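You operate a simulated robot arm through the tools that you are given. There is no shell and no other tool. Be economical: measure what you need, move in short steps, check, and stop when the job is done.

Carry out the task below with a simulated robot arm. There is one attempt and no reset: what you move stays moved.

TASK
Put the basin plug and the tea sachet from the top of the wooden table in the saucepan.
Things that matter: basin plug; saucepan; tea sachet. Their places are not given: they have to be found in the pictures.

It is judged by the outcome, as a careful person would: the job done as asked, and still so three seconds after it is handed in. It fails if anything else is knocked over, pushed out of place, dropped, spilled or broken.

THE ROBOT
A 7-joint arm with a two-finger parallel gripper, fixed in place. Base frame: the origin is at the foot of the arm, x ahead of it, y to its left, z up; the work surface is at about z = 0. Lengths are in m, angles in degrees, forces in N, time in s.
With the tool pointing down near the work surface it reaches from about 0.24 to 0.62 m from the base axis. Its first joint turns from -66.0 to 66.0 degrees. Payload 2.6 kg.
Tool frame: the origin (TCP) lies between the finger pads and is the grasp point; the fingertips stand 0.03 m ahead of it; z points along the fingers, y is the line along which they close. The gripper opens to 0.094 m. The fingers are 0.028 m wide and 0.01 m thick; the gripper's body (0.05 by 0.096 m) begins 0.055 m behind the TCP.
Orientation is that of the tool frame in the base frame, as [roll, pitch, yaw] about the fixed x, y, z axes, in that order (R = Rz(yaw) Ry(pitch) Rx(roll)). With the fingers straight down and closing along the base's y, the tool's x points along the base's -x, its y along +y and its z along -z.

THE INTERFACE
- The arm moves only by the tool apply_moves. Its argument "series" is one flat list of numbers, 7 for each row, row after row: the shift along the base's x, y, z in m, then the turn, a rotation vector about the base's x, y, z in degrees, then the opening, from 0 (shut) to 1 (fully open). In form: [x, y, z, rx, ry, rz, claw, x, y, z, rx, ry, rz, claw, ...]. A call has 1 to 10 rows; each row is the pose to reach, as a shift and turn from the pose commanded when the call began. A row lasts 0.2 s, in which the tool goes at most 0.05 m and 8.6 degrees; a call with a longer step from one row to the next is refused whole, and so is a gripper value outside its range. A pose out of reach is approached as far as the arm can. The call stops where the force on the tool passes 40 N (or 10 N more than at its start, if that is more) or the arm is blocked; 0.2 s more then pass. The fingers move at their own pace (about 0.072 m/s each) and stop on an object; they squeeze with about 41 N. The grip force told is the motor's: it shows also when the fingers shut on nothing. Time passes only in rows, and 0.2 s behind the last, so rows that repeat a pose let the fingers close. It gives the time, the measured TCP pose, the force on the tool (base axes), the opening and the grip force at its end, in the units of the frame above (readings bear some noise), and new pictures: "show" is both (left out), scene, wrist or none.
- Cameras (640 x 400 px; columns grow to the right, rows downward): "scene" is fixed at [0.036, 0.4378, 0.5655]; the picture's right is [-0.73, -0.69, 0.00], its down [-0.42, 0.45, -0.79] and it looks along [0.54, -0.57, -0.62] (base axes); focal length 326 px, centre (320, 200). "wrist" rides on the gripper at [-0.037, 0, -0.058] in the tool frame; the picture's right is [0.00, -1.00, 0.00], its down [0.97, 0.00, -0.24] and it looks along [0.24, 0.00, 0.97] (tool axes); focal length 218 px, centre (320, 200).
- pixel_to_xyz(camera, pixels): there is no depth. For up to 12 entries [column, row, z] of the newest picture of that camera ("zoom" is the newest enlarged one), the place [x, y] in the base frame at which the ray of that pixel passes the height z, good to about 0.002 m, but the place of the scene camera against the robot may be out by one fixed shift of up to 0.012 m in any direction. No time passes.
- zoom(camera, box): a new picture of the part [left, top, right, bottom] of that camera's present view, enlarged. No time passes.
- hand_in(): hands the job in; it is judged then, once.

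Work in short steps. Measure before you move; look again where a grasp or a placing could have gone wrong, and mend it. You have 60 turns and 120 pictures in all, the two below and enlarged ones among them. Open the gripper and draw the arm clear of the work before you hand the job in, unless the task says otherwise; then end with one line.

The tools are called after "Emit:" as a command line: name --argument value ..., lists and objects as JSON in quotes. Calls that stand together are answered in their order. apply_moves: Moves the arm, as the interface text tells. Its arguments: {"type":"object","properties":{"series":{"type":"array","items":{"type":"number"}},"show":{"type":"string","enum":["both","scene","wrist","none"]}},"required":["series"]} The other tools are called the same way: pixel_to_xyz (camera, pixels) gives the place at which the rays of pixels pass given heights; zoom (camera, box) takes an enlarged picture of a part of a camera's view; hand_in () hands the job in.

At the start:

```text
t: 0.0
eef_pos: [0.2857, -0.1777, 0.3147]
orientation: [-180.0, -0.1, 180.0]
contact_force: [-0.1, 0.0, 0.0]
opening: 0.094
finger_force: 0.0
```

scene: 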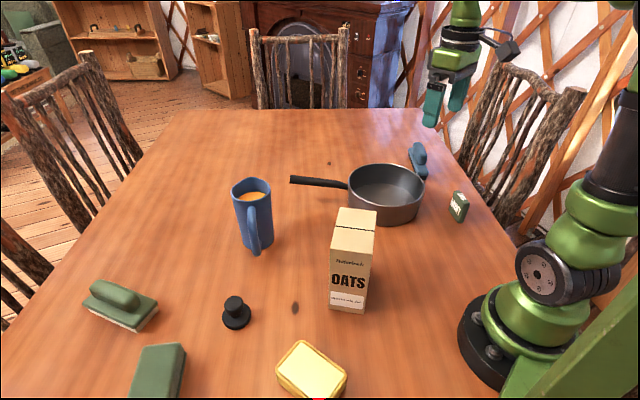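
wrist: 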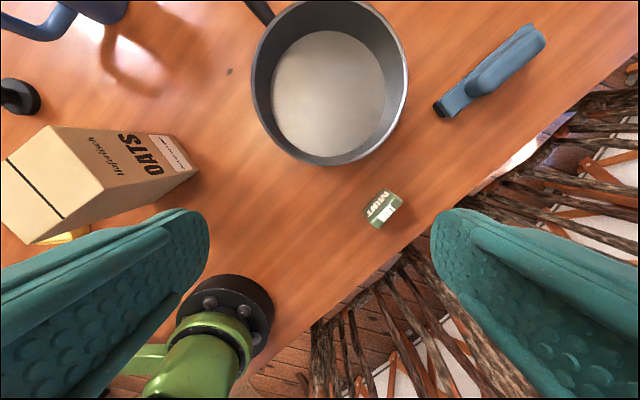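

The plug appears at scene (236,312), the tea sachet (MINT) at (459,206), and the saucepan at (385,190). I'll enlarge and measure them.

Emit:
zoom --camera "scene" --box '[400, 140, 500, 240]'

Emit:
zoom --camera "scene" --box '[190, 270, 290, 350]'

Emit:
pixel_to_xyz --camera "scene" --pixels '[[236, 322, 0], [234, 300, 0.03], [457, 218, 0], [459, 194, 0.03], [385, 210, 0], [385, 185, 0.06], [349, 185, 0.06], [424, 185, 0.06], [385, 165, 0.06], [385, 205, 0.06]]'

Emit:
pixel_to_xyz --camera "wrist" --pixels '[[365, 215, 0], [378, 228, 0], [401, 199, 0], [384, 190, 0], [330, 90, 0], [330, 165, 0.06], [408, 80, 0.06], [251, 80, 0.06], [328, 1, 0.06], [21, 97, 0.03]]'

Emit:
zoom --camera "wrist" --box '[340, 170, 430, 250]'

```text
4.00 times, centred on (450, 190) of scene
```

zoom: 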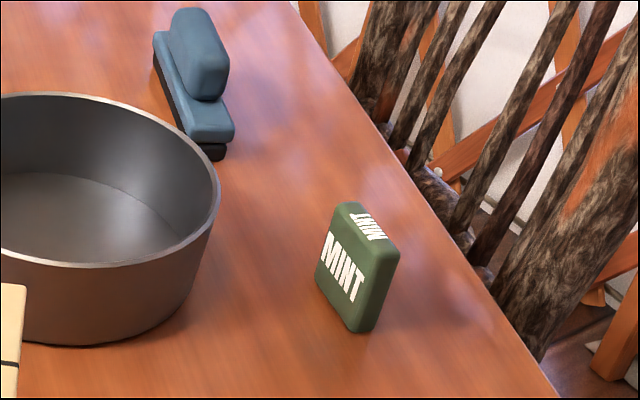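

```text
5.00 times, centred on (240, 310) of scene
```

zoom: 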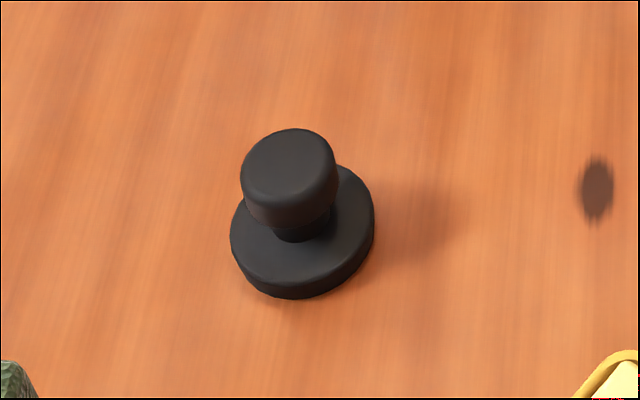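

```text
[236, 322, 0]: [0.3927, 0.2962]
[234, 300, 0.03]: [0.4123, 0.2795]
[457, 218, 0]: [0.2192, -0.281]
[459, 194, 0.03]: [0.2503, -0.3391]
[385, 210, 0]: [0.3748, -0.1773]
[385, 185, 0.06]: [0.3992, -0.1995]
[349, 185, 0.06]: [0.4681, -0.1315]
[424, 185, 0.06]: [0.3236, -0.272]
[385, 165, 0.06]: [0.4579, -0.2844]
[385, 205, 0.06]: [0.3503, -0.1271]
```

```text
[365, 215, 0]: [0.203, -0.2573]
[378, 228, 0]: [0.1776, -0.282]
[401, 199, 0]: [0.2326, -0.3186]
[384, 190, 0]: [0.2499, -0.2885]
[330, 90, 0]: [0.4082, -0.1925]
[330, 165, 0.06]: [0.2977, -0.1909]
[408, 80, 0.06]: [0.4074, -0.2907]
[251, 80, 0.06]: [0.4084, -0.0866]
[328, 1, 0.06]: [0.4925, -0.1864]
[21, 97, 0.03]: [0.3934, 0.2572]
```

```text
5.00 times, centred on (385, 210) of wrist
```

zoom: 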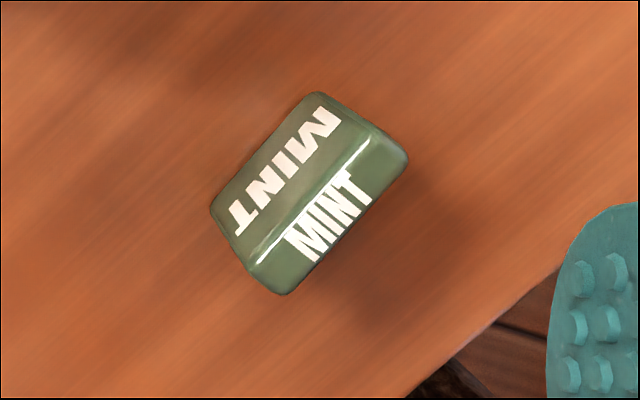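

The sachet stands upright at about (0.225,-0.279), its broad face turned toward (0.6,0.8). I'll move above it, yawed -37°, and look again.

Emit:
apply_moves --series '[-0.012, -0.02, -0.027, 0, 0, -7.4, 1, -0.024, -0.04, -0.054, 0, 0, -14.8, 1, -0.036, -0.06, -0.081, 0, 0, -22.2, 1, -0.048, -0.08, -0.108, 0, 0, -29.6, 1, -0.061, -0.101, -0.135, 0, 0, -37, 1, -0.061, -0.101, -0.135, 0, 0, -37, 1]'

```text
t: 1.4
eef_pos: [0.2251, -0.2785, 0.1798]
orientation: [179.9, 0.0, 142.8]
contact_force: [0.3, 0.0, -0.4]
opening: 0.0937
finger_force: 0.1
```

scene: 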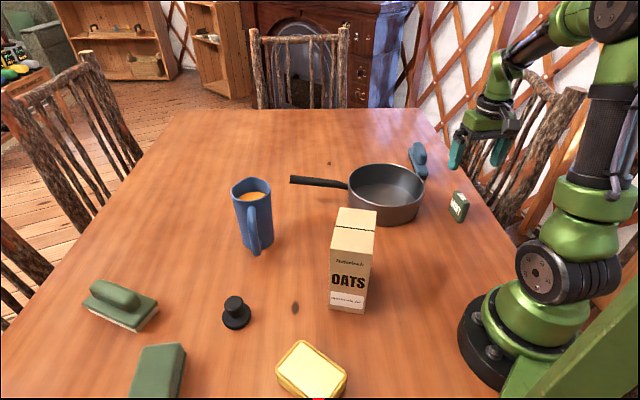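
wrist: 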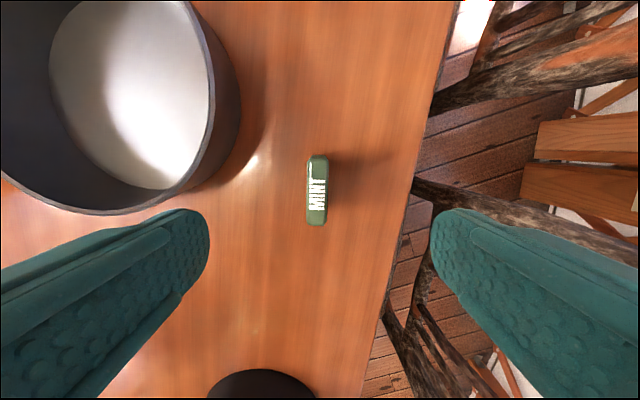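

Emit:
pixel_to_xyz --camera "wrist" --pixels '[[317, 156, 0.05], [317, 226, 0.05], [317, 191, 0.05], [317, 191, 0.03]]'

Emit:
zoom --camera "wrist" --box '[280, 130, 360, 250]'

```text
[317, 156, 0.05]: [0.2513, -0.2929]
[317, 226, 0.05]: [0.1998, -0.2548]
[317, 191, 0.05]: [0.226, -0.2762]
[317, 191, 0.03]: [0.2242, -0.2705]
```

```text
3.33 times, centred on (320, 190) of wrist
```

zoom: 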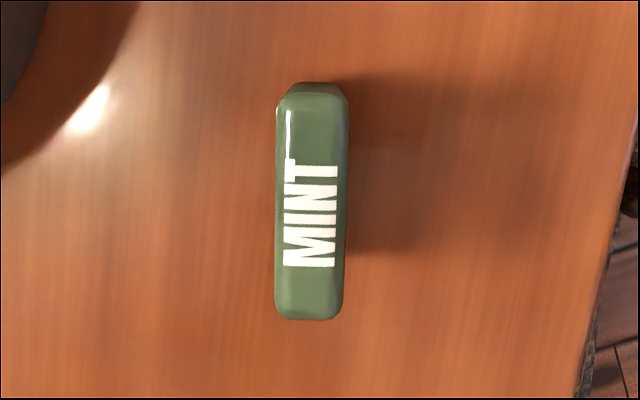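

Sachet centre is at (0.226,-0.275), aligned with the fingers. I descend to z≈0.038 and close.

Emit:
apply_moves --series '[0.001, 0.003, -0.036, 0, 0, 0, 1, 0.001, 0.003, -0.072, 0, 0, 0, 1, 0.001, 0.003, -0.1, 0, 0, 0, 1, 0.001, 0.003, -0.125, 0, 0, 0, 1, 0.001, 0.003, -0.142, 0, 0, 0, 1, 0.001, 0.003, -0.142, 0, 0, 0, 0.6, 0.001, 0.003, -0.142, 0, 0, 0, 0, 0.001, 0.003, -0.142, 0, 0, 0, 0, 0.001, 0.003, -0.142, 0, 0, 0, 0, 0.001, 0.003, -0.142, 0, 0, 0, 0]'

```text
t: 3.6
eef_pos: [0.2262, -0.2736, 0.0397]
orientation: [-180.0, 0.0, 142.9]
contact_force: [0.4, -0.3, 0.0]
opening: 0.0212
finger_force: 41.4
```

scene: 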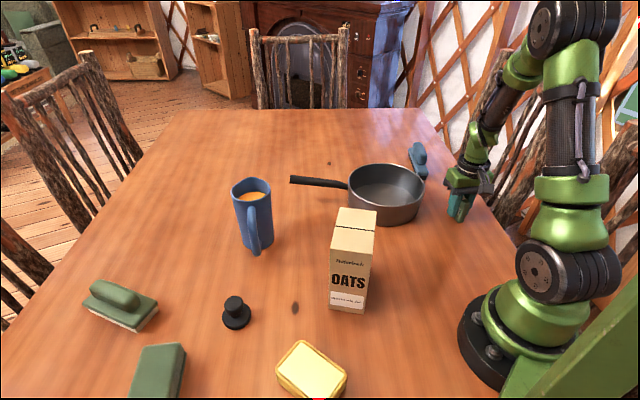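
wrist: 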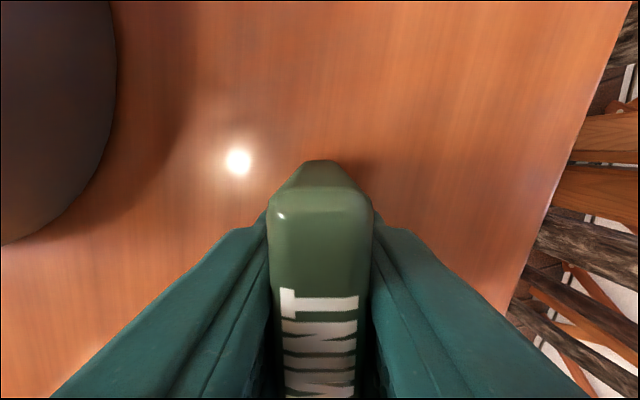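

Gripped (opening 0.021). I lift and carry it over the pan.

Emit:
apply_moves --series '[0, 0, 0.04, 0, 0, 0, 0, 0, 0, 0.08, 0, 0, 0, 0, 0, 0, 0.12, 0, 0, 0, 0, 0.04, 0.015, 0.13, 0, 0, 0, 0, 0.08, 0.03, 0.13, 0, 0, 0, 0, 0.12, 0.045, 0.13, 0, 0, 0, 0, 0.159, 0.059, 0.13, 0, 0, 0, 0, 0.159, 0.059, 0.13, 0, 0, 0, 0]'

```text
t: 5.4
eef_pos: [0.3827, -0.2164, 0.1693]
orientation: [180.0, 0.0, 143.0]
contact_force: [-0.4, -0.3, 0.1]
opening: 0.0214
finger_force: 40.9
```

scene: 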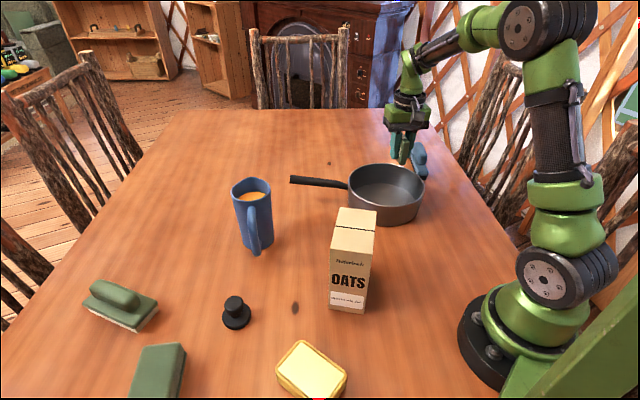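
wrist: 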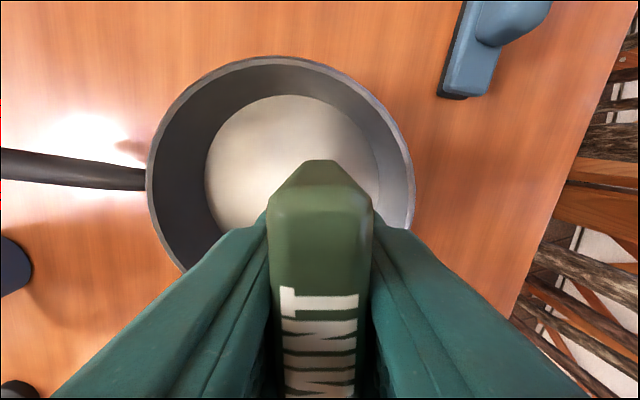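

Emit:
pixel_to_xyz --camera "wrist" --pixels '[[148, 185, 0.07], [414, 185, 0.07], [283, 58, 0.07], [205, 165, 0.005], [379, 170, 0.005], [292, 95, 0.005], [185, 270, 0.07]]'

```text
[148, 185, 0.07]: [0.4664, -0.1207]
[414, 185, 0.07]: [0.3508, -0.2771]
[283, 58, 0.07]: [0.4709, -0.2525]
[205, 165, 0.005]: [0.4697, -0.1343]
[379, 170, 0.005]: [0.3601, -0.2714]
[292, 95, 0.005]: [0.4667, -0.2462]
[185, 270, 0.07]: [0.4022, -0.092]
```

Pan centre is ≈(0.399,-0.19), R≈0.098, so the sachet is inside with clearance. I lower it to just above the floor.

Emit:
apply_moves --series '[0, 0, -0.04, 0, 0, 0, 0, 0, 0, -0.08, 0, 0, 0, 0, 0, 0, -0.105, 0, 0, 0, 0, 0, 0, -0.115, 0, 0, 0, 0, 0, 0, -0.12, 0, 0, 0, 0, 0, 0, -0.123, 0, 0, 0, 0]'

```text
t: 6.8
eef_pos: [0.3851, -0.2155, 0.045]
orientation: [-180.0, 0.0, 143.0]
contact_force: [-0.1, -0.7, 0.6]
opening: 0.021
finger_force: 40.9
```

scene: 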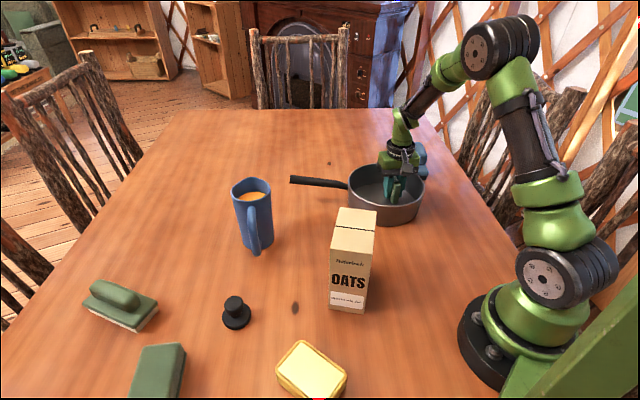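
wrist: 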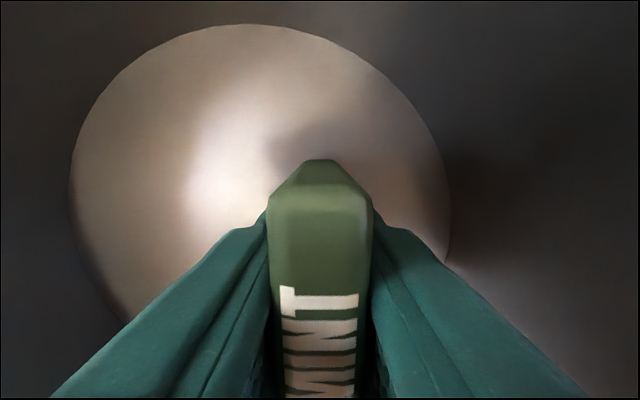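

Nothing abnormal in force. I ease down 2 mm, release to half opening and lift straight up.

Emit:
apply_moves --series '[0, 0, -0.002, 0, 0, 0, 0, 0, 0, -0.002, 0, 0, 0, 0.3, 0, 0, -0.002, 0, 0, 0, 0.5, 0, 0, -0.002, 0, 0, 0, 0.5, 0, 0, 0.03, 0, 0, 0, 0.5, 0, 0, 0.07, 0, 0, 0, 0.5, 0, 0, 0.11, 0, 0, 0, 0.5, 0, 0, 0.15, 0, 0, 0, 0.5, 0, 0, 0.18, 0, 0, 0, 0.5]'

```text
t: 8.8
eef_pos: [0.3825, -0.2155, 0.2255]
orientation: [179.9, 0.0, 143.0]
contact_force: [-0.9, 0.4, 0.4]
opening: 0.047
finger_force: 0.0
```

scene: 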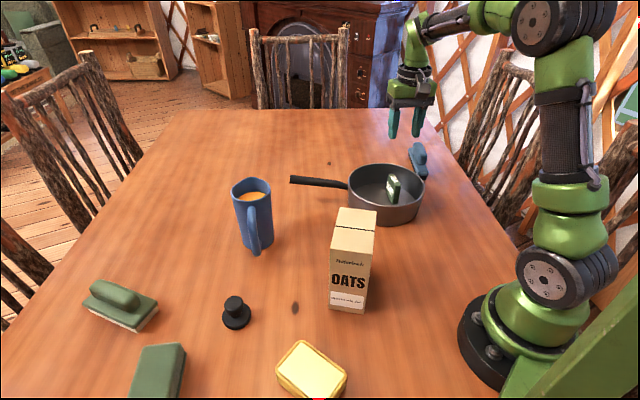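
wrist: 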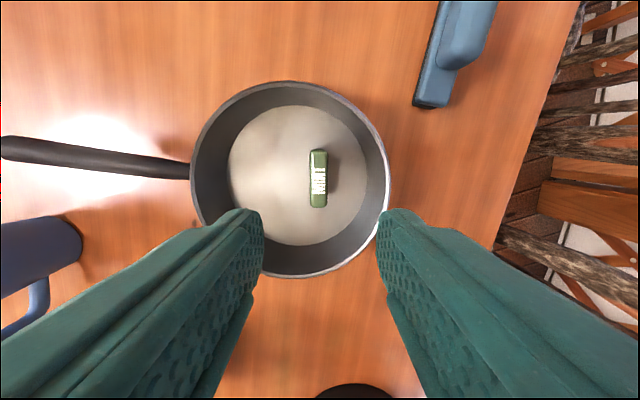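

The sachet stands in the pan. I raise to z≈0.30 and travel toward the plug while undoing the yaw.

Emit:
apply_moves --series '[0, 0, 0.04, 0, 0, 0, 0.7, 0, 0, 0.08, 0, 0, 0, 1, 0, 0.045, 0.08, 0, 0, 5, 1, 0, 0.09, 0.08, 0, 0, 10, 1, 0, 0.135, 0.08, 0, 0, 15, 1, 0, 0.18, 0.08, 0, 0, 20, 1, 0, 0.225, 0.08, 0, 0, 25, 1, 0, 0.27, 0.08, 0, 0, 30, 1, 0, 0.315, 0.08, 0, 0, 37, 1, 0, 0.36, 0.08, 0, 0, 37, 1]' --show "none"

Emit:
apply_moves --series '[0, 0.045, 0, 0, 0, 0, 1, 0, 0.09, 0, 0, 0, 0, 1, 0.01, 0.13, 0, 0, 0, 0, 1, 0.01, 0.13, -0.04, 0, 0, 0, 1, 0.01, 0.13, -0.08, 0, 0, 0, 1, 0.01, 0.13, -0.08, 0, 0, 0, 1]'

```text
t: 11.0
eef_pos: [0.3836, 0.147, 0.3069]
orientation: [-180.0, 0.0, 180.0]
contact_force: [-0.3, -0.1, 0.0]
opening: 0.0939
finger_force: 0.1
```

```text
t: 12.4
eef_pos: [0.3944, 0.2744, 0.227]
orientation: [180.0, 0.1, -180.0]
contact_force: [-0.2, -0.6, 0.1]
opening: 0.0941
finger_force: 0.0
```

scene: 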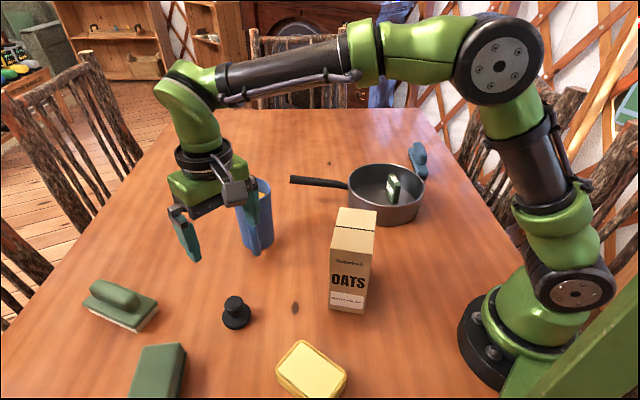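
wrist: 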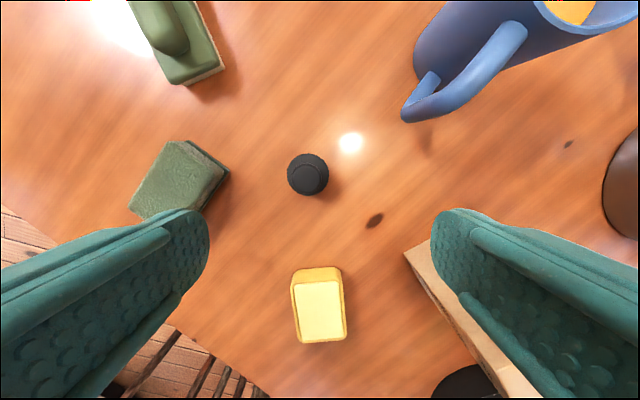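

Emit:
zoom --camera "wrist" --box '[260, 135, 360, 215]'

Emit:
pixel_to_xyz --camera "wrist" --pixels '[[307, 180, 0.04], [307, 174, 0.005], [288, 174, 0.005], [329, 174, 0.005], [228, 175, 0.03], [205, 205, 0.03], [445, 255, 0.0], [435, 265, 0.15], [320, 268, 0.03]]'

```text
5.00 times, centred on (310, 175) of wrist
```

zoom: 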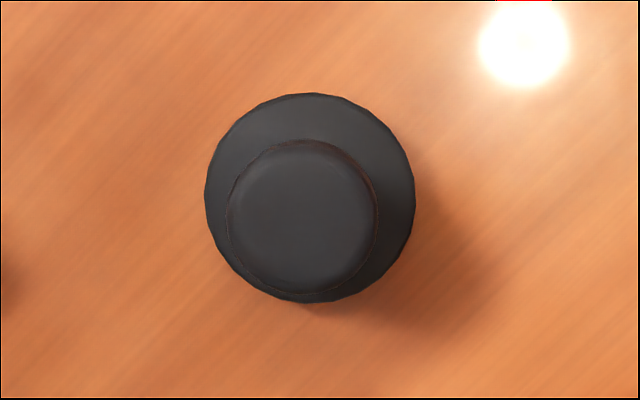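

```text
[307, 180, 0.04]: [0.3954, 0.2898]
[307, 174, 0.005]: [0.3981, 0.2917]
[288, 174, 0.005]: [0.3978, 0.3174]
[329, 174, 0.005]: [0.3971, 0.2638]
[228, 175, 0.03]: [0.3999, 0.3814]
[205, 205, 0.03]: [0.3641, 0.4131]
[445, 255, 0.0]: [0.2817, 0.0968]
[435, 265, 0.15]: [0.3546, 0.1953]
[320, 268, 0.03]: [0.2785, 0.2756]
```

The plug is centred at ≈(0.397,0.291), about 0.04 tall, knob ⌀≈0.033. I check clearance to the oats box before descending.

Emit:
pixel_to_xyz --camera "scene" --pixels '[[330, 306, 0], [364, 313, 0], [377, 285, 0], [332, 248, 0.13], [332, 248, 0.1], [332, 248, 0.15]]'

Emit:
zoom --camera "scene" --box '[190, 200, 390, 325]'

```text
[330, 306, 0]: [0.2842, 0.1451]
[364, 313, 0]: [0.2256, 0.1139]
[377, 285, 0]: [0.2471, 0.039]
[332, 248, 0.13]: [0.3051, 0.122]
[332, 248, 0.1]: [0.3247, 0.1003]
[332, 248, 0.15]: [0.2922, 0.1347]
```

```text
3.20 times, centred on (290, 262) of scene
```

zoom: 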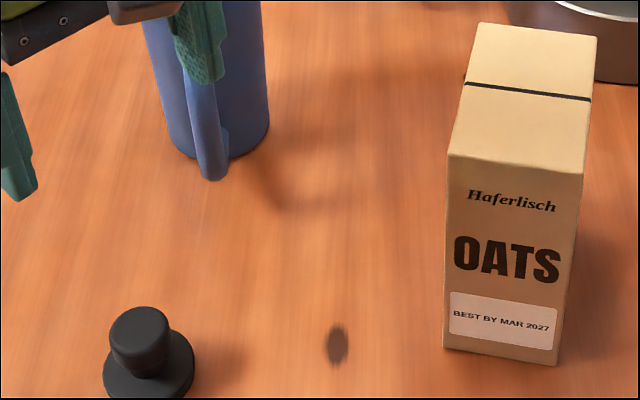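

Clear on all sides. I centre over the knob and descend to z≈0.05, so the tips sit just above the disc, then close.

Emit:
apply_moves --series '[0.0026, 0.0165, -0.03, 0, 0, 0, 1, 0.0026, 0.0165, -0.07, 0, 0, 0, 1, 0.0026, 0.0165, -0.11, 0, 0, 0, 0.8, 0.0026, 0.0165, -0.145, 0, 0, 0, 0.7, 0.0026, 0.0165, -0.145, 0, 0, 0, 0.7]'

```text
t: 13.6
eef_pos: [0.3977, 0.2902, 0.0803]
orientation: [-180.0, -0.1, -180.0]
contact_force: [0.6, 0.3, -0.5]
opening: 0.0657
finger_force: 0.1
```

scene: 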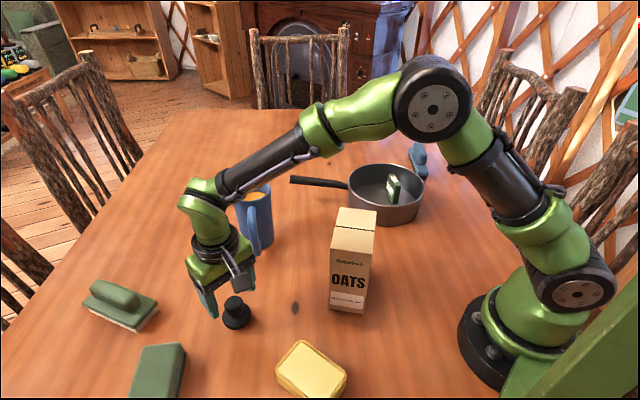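
wrist: 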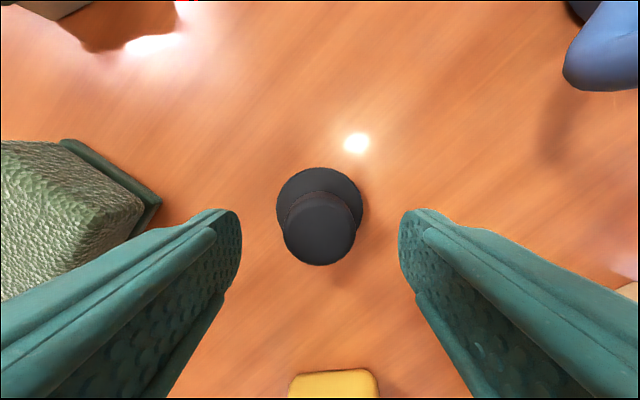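

Emit:
pixel_to_xyz --camera "wrist" --pixels '[[319, 230, 0.04], [319, 230, 0.045], [284, 230, 0.04], [356, 230, 0.04], [319, 211, 0.01], [319, 168, 0.01], [161, 200, 0.01]]'

```text
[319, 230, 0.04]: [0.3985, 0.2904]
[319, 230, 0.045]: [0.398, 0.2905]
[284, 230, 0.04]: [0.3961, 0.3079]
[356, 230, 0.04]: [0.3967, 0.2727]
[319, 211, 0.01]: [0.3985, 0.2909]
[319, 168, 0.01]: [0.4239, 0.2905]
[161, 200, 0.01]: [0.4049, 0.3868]
```

Well centred (0.398,0.2905). Down 30 mm and close on the knob.

Emit:
apply_moves --series '[0, 0, -0.018, 0, 0, 0, 0.7, 0, 0, -0.031, 0, 0, 0, 0.7, 0, 0, -0.031, 0, 0, 0, 0.7, 0, 0, -0.031, 0, 0, 0, 0.3, 0, 0, -0.031, 0, 0, 0, 0, 0, 0, -0.031, 0, 0, 0, 0]'

```text
t: 15.0
eef_pos: [0.3968, 0.2897, 0.0483]
orientation: [-180.0, 0.0, 179.9]
contact_force: [0.0, -0.2, 0.0]
opening: 0.0326
finger_force: 41.2
```

scene: 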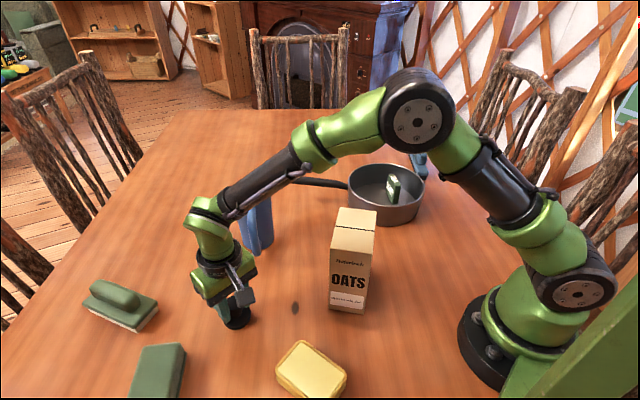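
wrist: 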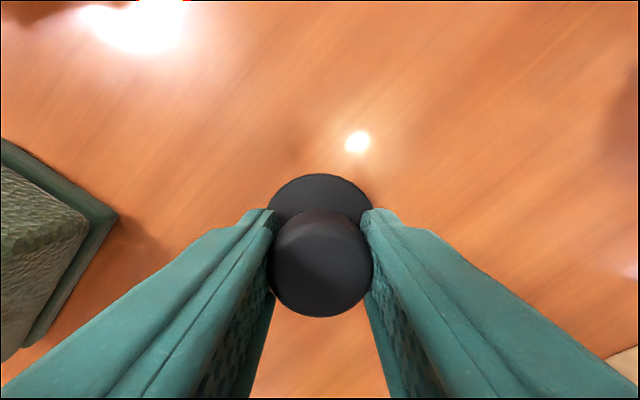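

Knob is gripped (0.0326). I lift straight up first.

Emit:
apply_moves --series '[0, 0, 0.03, 0, 0, 0, 0, 0, 0, 0.07, 0, 0, 0, 0, 0, 0, 0.115, 0, 0, 0, 0, 0, 0, 0.16, 0, 0, 0, 0, 0, 0, 0.205, 0, 0, 0, 0, 0, 0, 0.24, 0, 0, 0, 0, 0, -0.045, 0.24, 0, 0, 0, 0, 0, -0.09, 0.24, 0, 0, 0, 0]'

```text
t: 16.8
eef_pos: [0.3953, 0.1991, 0.2907]
orientation: [-180.0, 0.1, -179.9]
contact_force: [0.4, 0.0, 0.2]
opening: 0.0002
finger_force: 33.3
```

scene: 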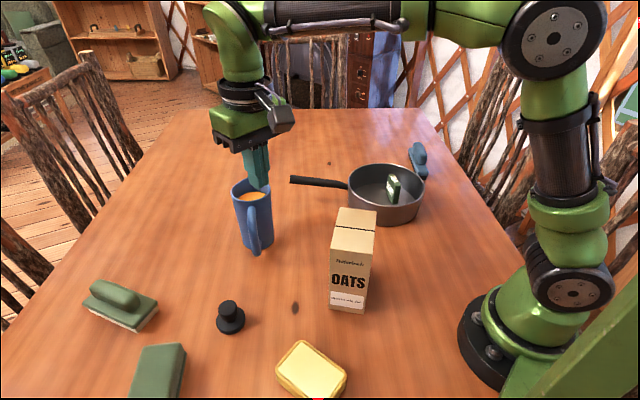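
wrist: 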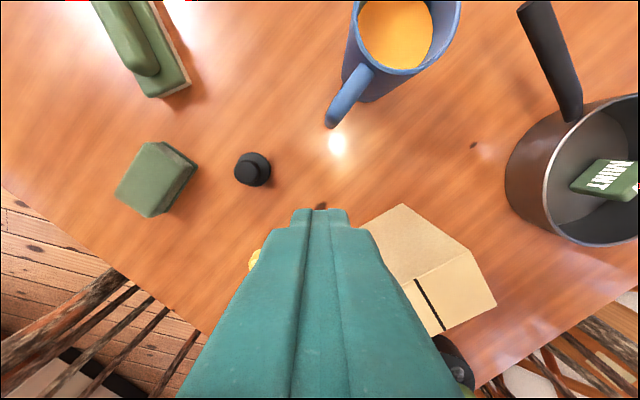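

The plug slipped out and stands upright on the table at scene (231,317); the grip was too shallow. I open and return above it, and look at its profile.

Emit:
zoom --camera "scene" --box '[206, 290, 256, 340]'

Emit:
apply_moves --series '[0, 0.045, 0, 0, 0, 0, 0.3, 0, 0.09, 0, 0, 0, 0, 0.6, 0, 0.09, -0.04, 0, 0, 0, 0.7, 0, 0.09, -0.08, 0, 0, 0, 0.7, 0, 0.09, -0.12, 0, 0, 0, 0.7, 0, 0.09, -0.16, 0, 0, 0, 0.7, 0, 0.09, -0.16, 0, 0, 0, 0.7]'

```text
8.00 times, centred on (231, 315) of scene
```

zoom: 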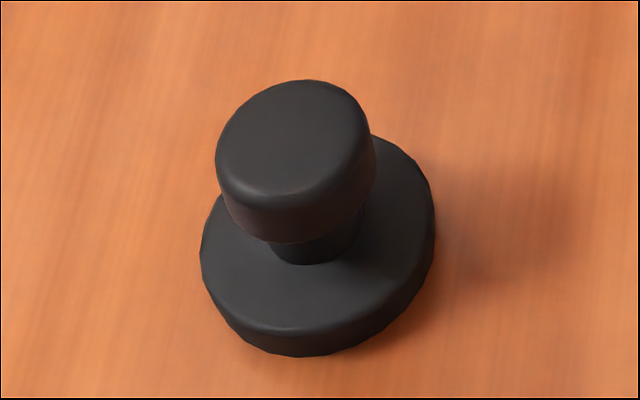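

```text
t: 18.4
eef_pos: [0.3957, 0.2921, 0.1272]
orientation: [180.0, 0.0, 179.9]
contact_force: [0.2, 0.2, 0.8]
opening: 0.066
finger_force: 0.0
```

scene: 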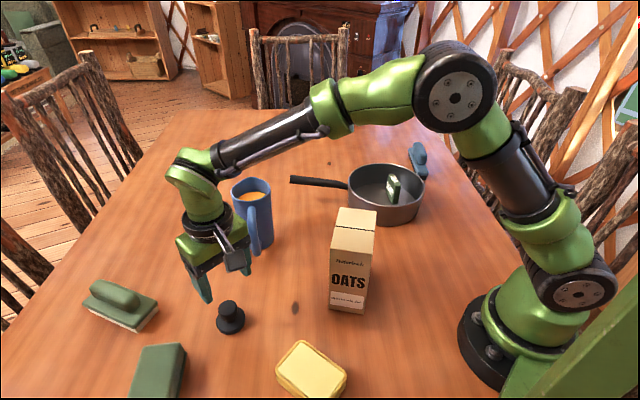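
wrist: 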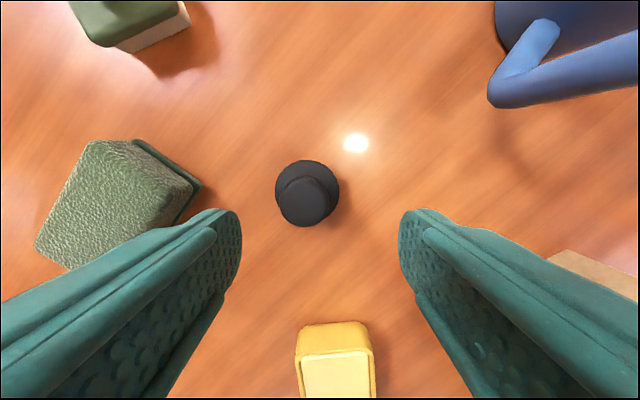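

Emit:
pixel_to_xyz --camera "wrist" --pixels '[[307, 200, 0.042], [307, 192, 0.008], [275, 192, 0.008], [340, 192, 0.008]]'

Emit:
zoom --camera "wrist" --box '[260, 140, 360, 240]'

```text
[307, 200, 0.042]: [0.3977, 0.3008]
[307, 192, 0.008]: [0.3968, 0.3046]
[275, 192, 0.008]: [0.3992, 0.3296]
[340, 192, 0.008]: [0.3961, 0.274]
```

```text
4.00 times, centred on (310, 190) of wrist
```

zoom: 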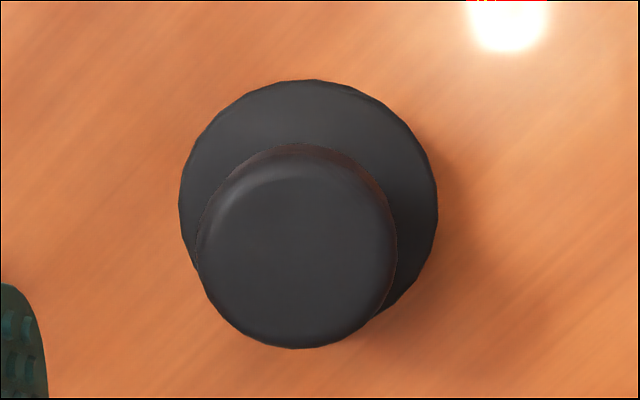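

The plug is now at ≈(0.397,0.303), upright. I descend deeper this time (TCP≈0.042), grip, and lift only a little to check.

Emit:
apply_moves --series '[0.001, 0.011, -0.03, 0, 0, 0, 0.7, 0.001, 0.011, -0.06, 0, 0, 0, 0.7, 0.001, 0.011, -0.075, 0, 0, 0, 0.7, 0.001, 0.011, -0.082, 0, 0, 0, 0.7, 0.001, 0.011, -0.085, 0, 0, 0, 0.7, 0.001, 0.011, -0.085, 0, 0, 0, 0.7]' --show "wrist"

```text
t: 19.8
eef_pos: [0.3978, 0.301, 0.0439]
orientation: [180.0, 0.0, -179.9]
contact_force: [-0.8, -0.2, -0.7]
opening: 0.0655
finger_force: 0.0
```

wrist: 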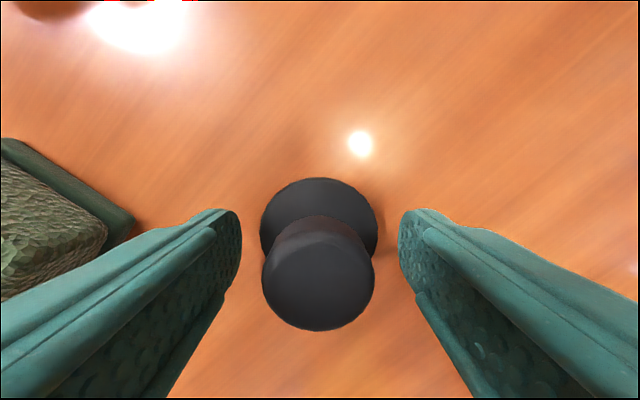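

Emit:
apply_moves --series '[0, 0, -0.001, 0, 0, 0, 0.4, 0, 0, -0.001, 0, 0, 0, 0, 0, 0, -0.001, 0, 0, 0, 0, 0, 0, -0.001, 0, 0, 0, 0, 0, 0, -0.001, 0, 0, 0, 0, 0, 0, 0.004, 0, 0, 0, 0, 0, 0, 0.009, 0, 0, 0, 0, 0, 0, 0.014, 0, 0, 0, 0]'

```text
t: 21.6
eef_pos: [0.3975, 0.3024, 0.0595]
orientation: [-179.9, 0.1, -179.9]
contact_force: [0.1, -0.4, -0.7]
opening: 0.0327
finger_force: 41.0
```

scene: 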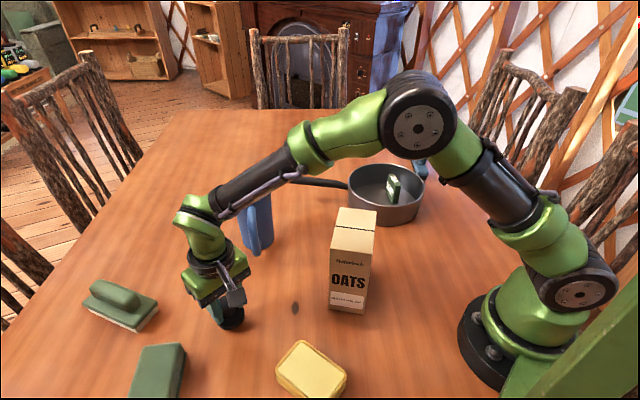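
wrist: 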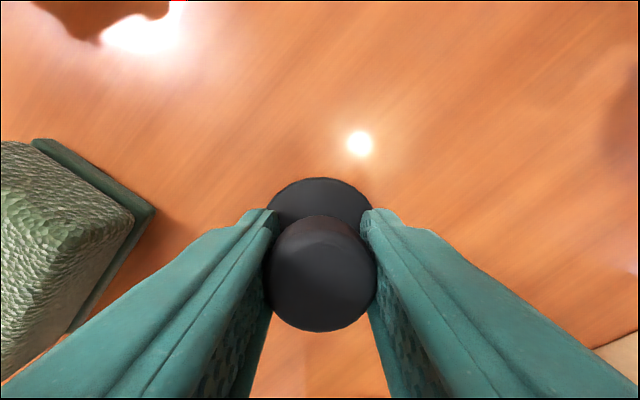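

Lifted 15 mm with no slip seen (knob unchanged in the wrist view). I continue the lift gently.

Emit:
apply_moves --series '[0, 0, 0.008, 0, 0, 0, 0, 0, 0, 0.02, 0, 0, 0, 0, 0, 0, 0.034, 0, 0, 0, 0, 0, 0, 0.05, 0, 0, 0, 0, 0, 0, 0.066, 0, 0, 0, 0, 0, 0, 0.08, 0, 0, 0, 0]'

```text
t: 23.0
eef_pos: [0.3987, 0.3031, 0.1388]
orientation: [179.9, 0.0, -179.9]
contact_force: [-0.1, 0.0, 0.0]
opening: 0.0324
finger_force: 40.9
```

scene: 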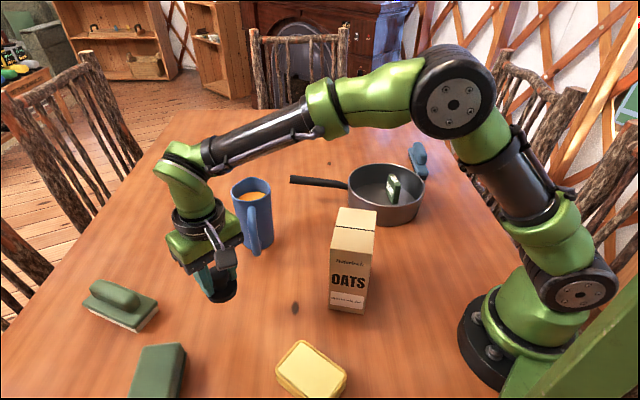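
wrist: 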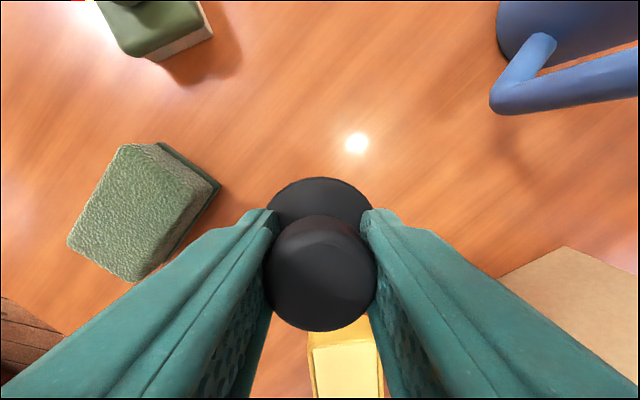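

Holding firmly. I raise to ≈0.27 gently.

Emit:
apply_moves --series '[0, 0, 0.015, 0, 0, 0, 0, 0, 0, 0.035, 0, 0, 0, 0, 0, 0, 0.06, 0, 0, 0, 0, 0, 0, 0.085, 0, 0, 0, 0, 0, 0, 0.11, 0, 0, 0, 0, 0, 0, 0.13, 0, 0, 0, 0, 0, -0.012, 0.135, 0, 0, 0, 0, 0, -0.03, 0.135, 0, 0, 0, 0, 0, -0.055, 0.135, 0, 0, 0, 0, 0, -0.08, 0.135, 0, 0, 0, 0]' --show "wrist"

```text
t: 25.2
eef_pos: [0.3992, 0.2199, 0.2737]
orientation: [-180.0, 0.0, -180.0]
contact_force: [-0.8, -0.7, -0.2]
opening: 0.0324
finger_force: 40.9
```

wrist: 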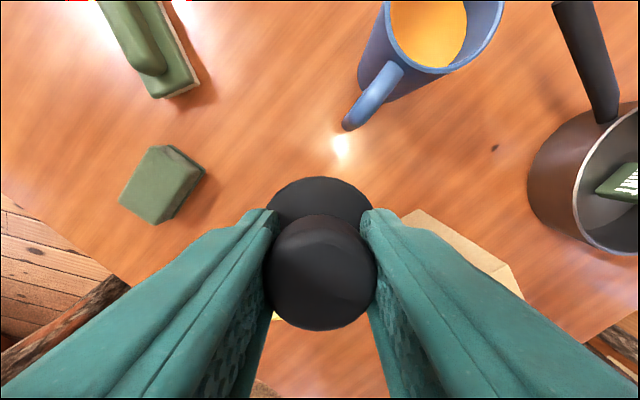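

Emit:
apply_moves --series '[0, -0.012, 0, 0, 0, 0, 0, 0, -0.035, 0, 0, 0, 0, 0, 0, -0.06, 0, 0, 0, 0, 0, 0, -0.085, 0, 0, 0, 0, 0, 0, -0.11, 0, 0, 0, 0, 0, 0, -0.135, 0, 0, 0, 0, 0, 0, -0.16, 0, 0, 0, 0, 0, 0, -0.185, 0, 0, 0, 0, 0, 0.005, -0.21, 0, 0, 0, 0, 0, 0.01, -0.235, 0, 0, 0, 0, 0]' --show "wrist"

Emit:
apply_moves --series '[0.002, -0.025, 0, 0, 0, 0, 0, 0.005, -0.05, 0, 0, 0, 0, 0, 0.008, -0.075, 0, 0, 0, 0, 0, 0.01, -0.1, 0, 0, 0, 0, 0, 0.013, -0.125, 0, 0, 0, 0, 0, 0.015, -0.14, 0, 0, 0, 0, 0, 0.015, -0.147, 0, 0, 0, 0, 0, 0.015, -0.147, -0.02, 0, 0, 0, 0, 0.015, -0.147, -0.045, 0, 0, 0, 0, 0.015, -0.147, -0.06, 0, 0, 0, 0]'

```text
t: 27.4
eef_pos: [0.4084, -0.0143, 0.2732]
orientation: [-179.9, 0.0, -180.0]
contact_force: [0.0, 0.0, -1.4]
opening: 0.0327
finger_force: 41.1
```

wrist: 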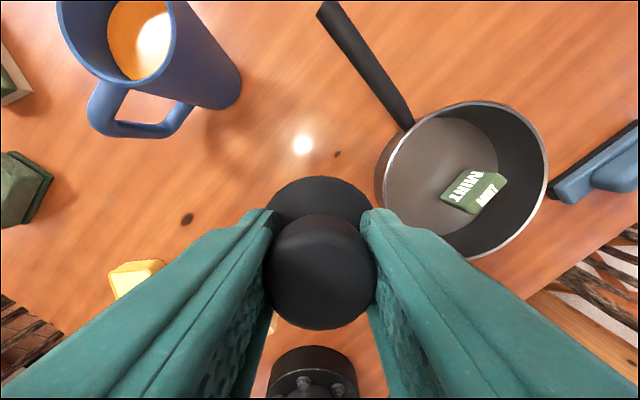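

```text
t: 29.6
eef_pos: [0.4235, -0.1608, 0.2134]
orientation: [180.0, 0.0, -179.9]
contact_force: [-0.4, 0.5, -0.3]
opening: 0.0324
finger_force: 40.9
```

scene: 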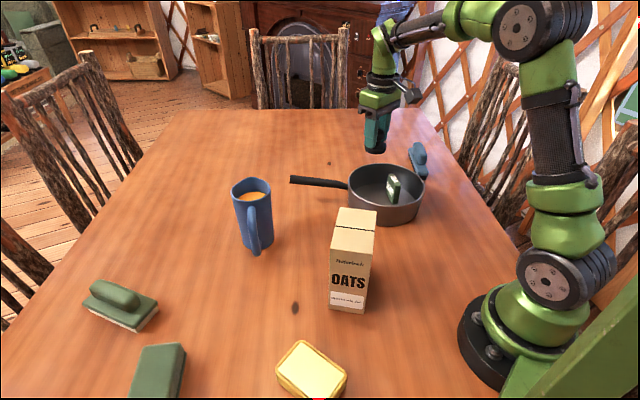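
wrist: 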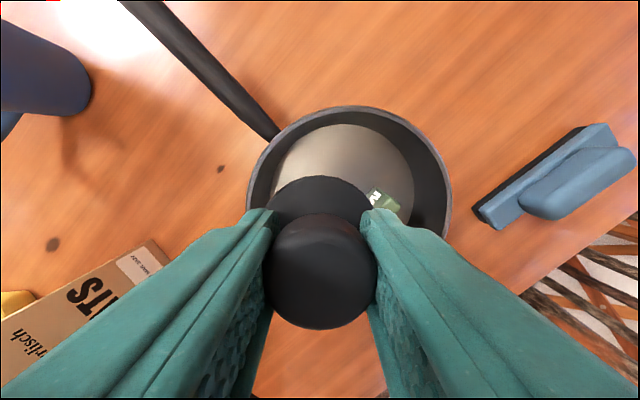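

Emit:
pixel_to_xyz --camera "wrist" --pixels '[[376, 190, 0.055], [400, 210, 0.055], [451, 185, 0.07], [348, 107, 0.07], [247, 190, 0.07], [340, 124, 0.005]]'

```text
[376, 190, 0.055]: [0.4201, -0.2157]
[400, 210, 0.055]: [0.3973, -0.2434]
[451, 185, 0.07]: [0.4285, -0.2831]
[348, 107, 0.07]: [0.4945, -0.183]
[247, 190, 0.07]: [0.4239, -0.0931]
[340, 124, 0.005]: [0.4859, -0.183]
```

Clearances are good. I lower the plug to just above the pan floor.

Emit:
apply_moves --series '[0, 0, -0.02, 0, 0, 0, 0, 0, 0, -0.05, 0, 0, 0, 0, 0, 0, -0.08, 0, 0, 0, 0, 0, 0, -0.11, 0, 0, 0, 0, 0, 0, -0.135, 0, 0, 0, 0, 0, 0, -0.15, 0, 0, 0, 0, 0, 0, -0.158, 0, 0, 0, 0, 0, 0, -0.162, 0, 0, 0, 0, 0, 0, -0.165, 0, 0, 0, 0]'

```text
t: 31.6
eef_pos: [0.4243, -0.1604, 0.0495]
orientation: [-180.0, 0.1, 180.0]
contact_force: [-3.7, 2.2, 9.3]
opening: 0.0323
finger_force: 40.7
```

scene: 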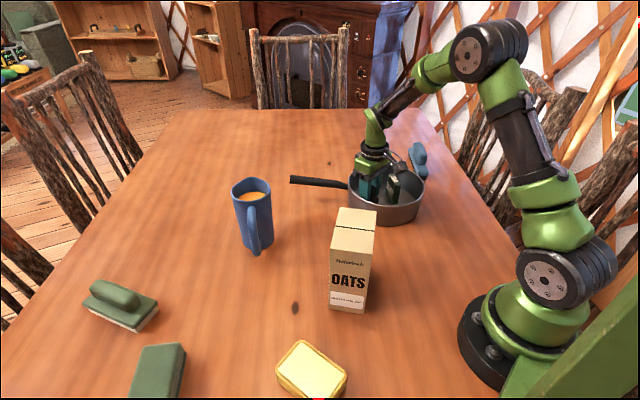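
wrist: 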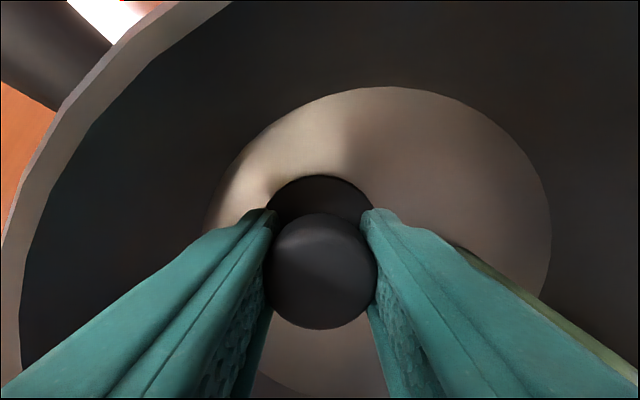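

Contact of about 9 N shows the plug is resting on the pan floor. I release to a small opening and rise.

Emit:
apply_moves --series '[0, 0, 0.001, 0, 0, 0, 0.38, 0, 0, 0.001, 0, 0, 0, 0.45, 0, 0, 0.001, 0, 0, 0, 0.45, 0, 0, 0.02, 0, 0, 0, 0.45, 0, 0, 0.05, 0, 0, 0, 0.45, 0, 0, 0.09, 0, 0, 0, 0.45, 0, 0, 0.13, 0, 0, 0, 0.45, 0, 0, 0.17, 0, 0, 0, 0.45, 0, 0, 0.21, 0, 0, 0, 0.45, 0, 0, 0.24, 0, 0, 0, 0.45]'

```text
t: 33.8
eef_pos: [0.4253, -0.1599, 0.2898]
orientation: [180.0, 0.0, -180.0]
contact_force: [0.1, 0.1, 0.5]
opening: 0.0423
finger_force: 0.1
```

scene: 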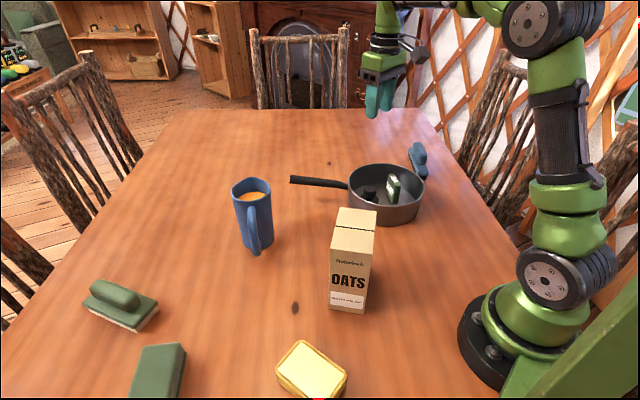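
wrist: 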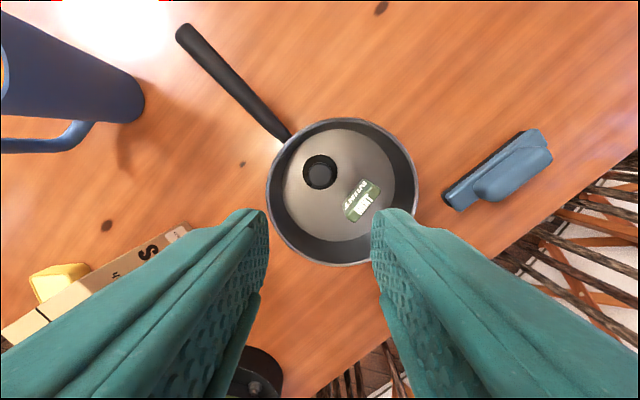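

Both items sit in the pan, the pan hasn't moved, and nothing else looks disturbed. I draw the arm back clear with the gripper open.

Emit:
apply_moves --series '[-0.035, 0, 0.01, 0, 0, 0, 0.7, -0.07, 0, 0.02, 0, 0, 0, 1, -0.105, 0, 0.02, 0, 0, 0, 1, -0.14, -0.01, 0.02, 0, 0, 0, 1, -0.14, -0.01, 0.02, 0, 0, 0, 1]'

```text
t: 35.0
eef_pos: [0.2859, -0.1687, 0.3086]
orientation: [-179.9, 0.0, 179.9]
contact_force: [0.3, 0.9, 0.2]
opening: 0.0941
finger_force: 0.1
```

scene: 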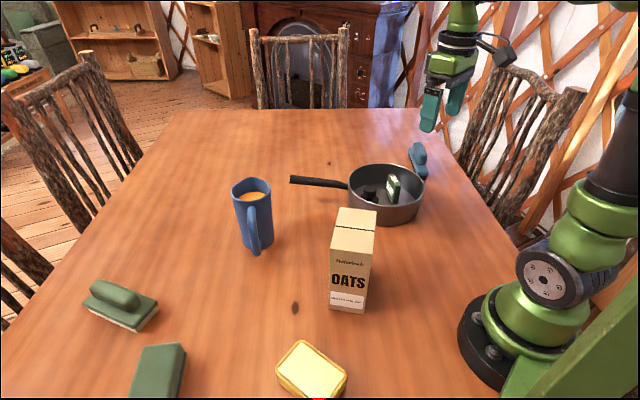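
wrist: 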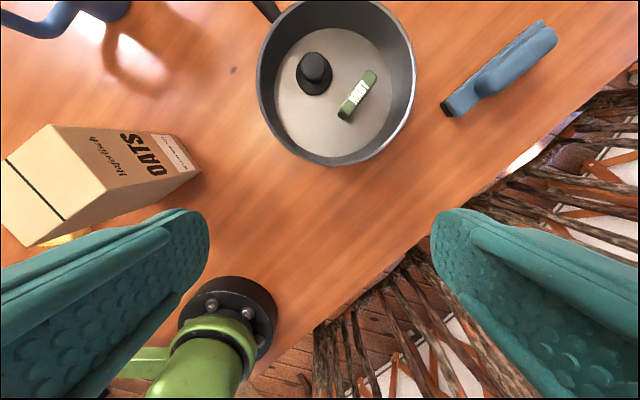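

Emit:
hand_in

```text
The job is handed in.
```

The basin plug and the tea sachet are both in the saucepan, and nothing else was disturbed; the plug slipped from the gripper on the first try and landed upright on the table, but the second grip held.
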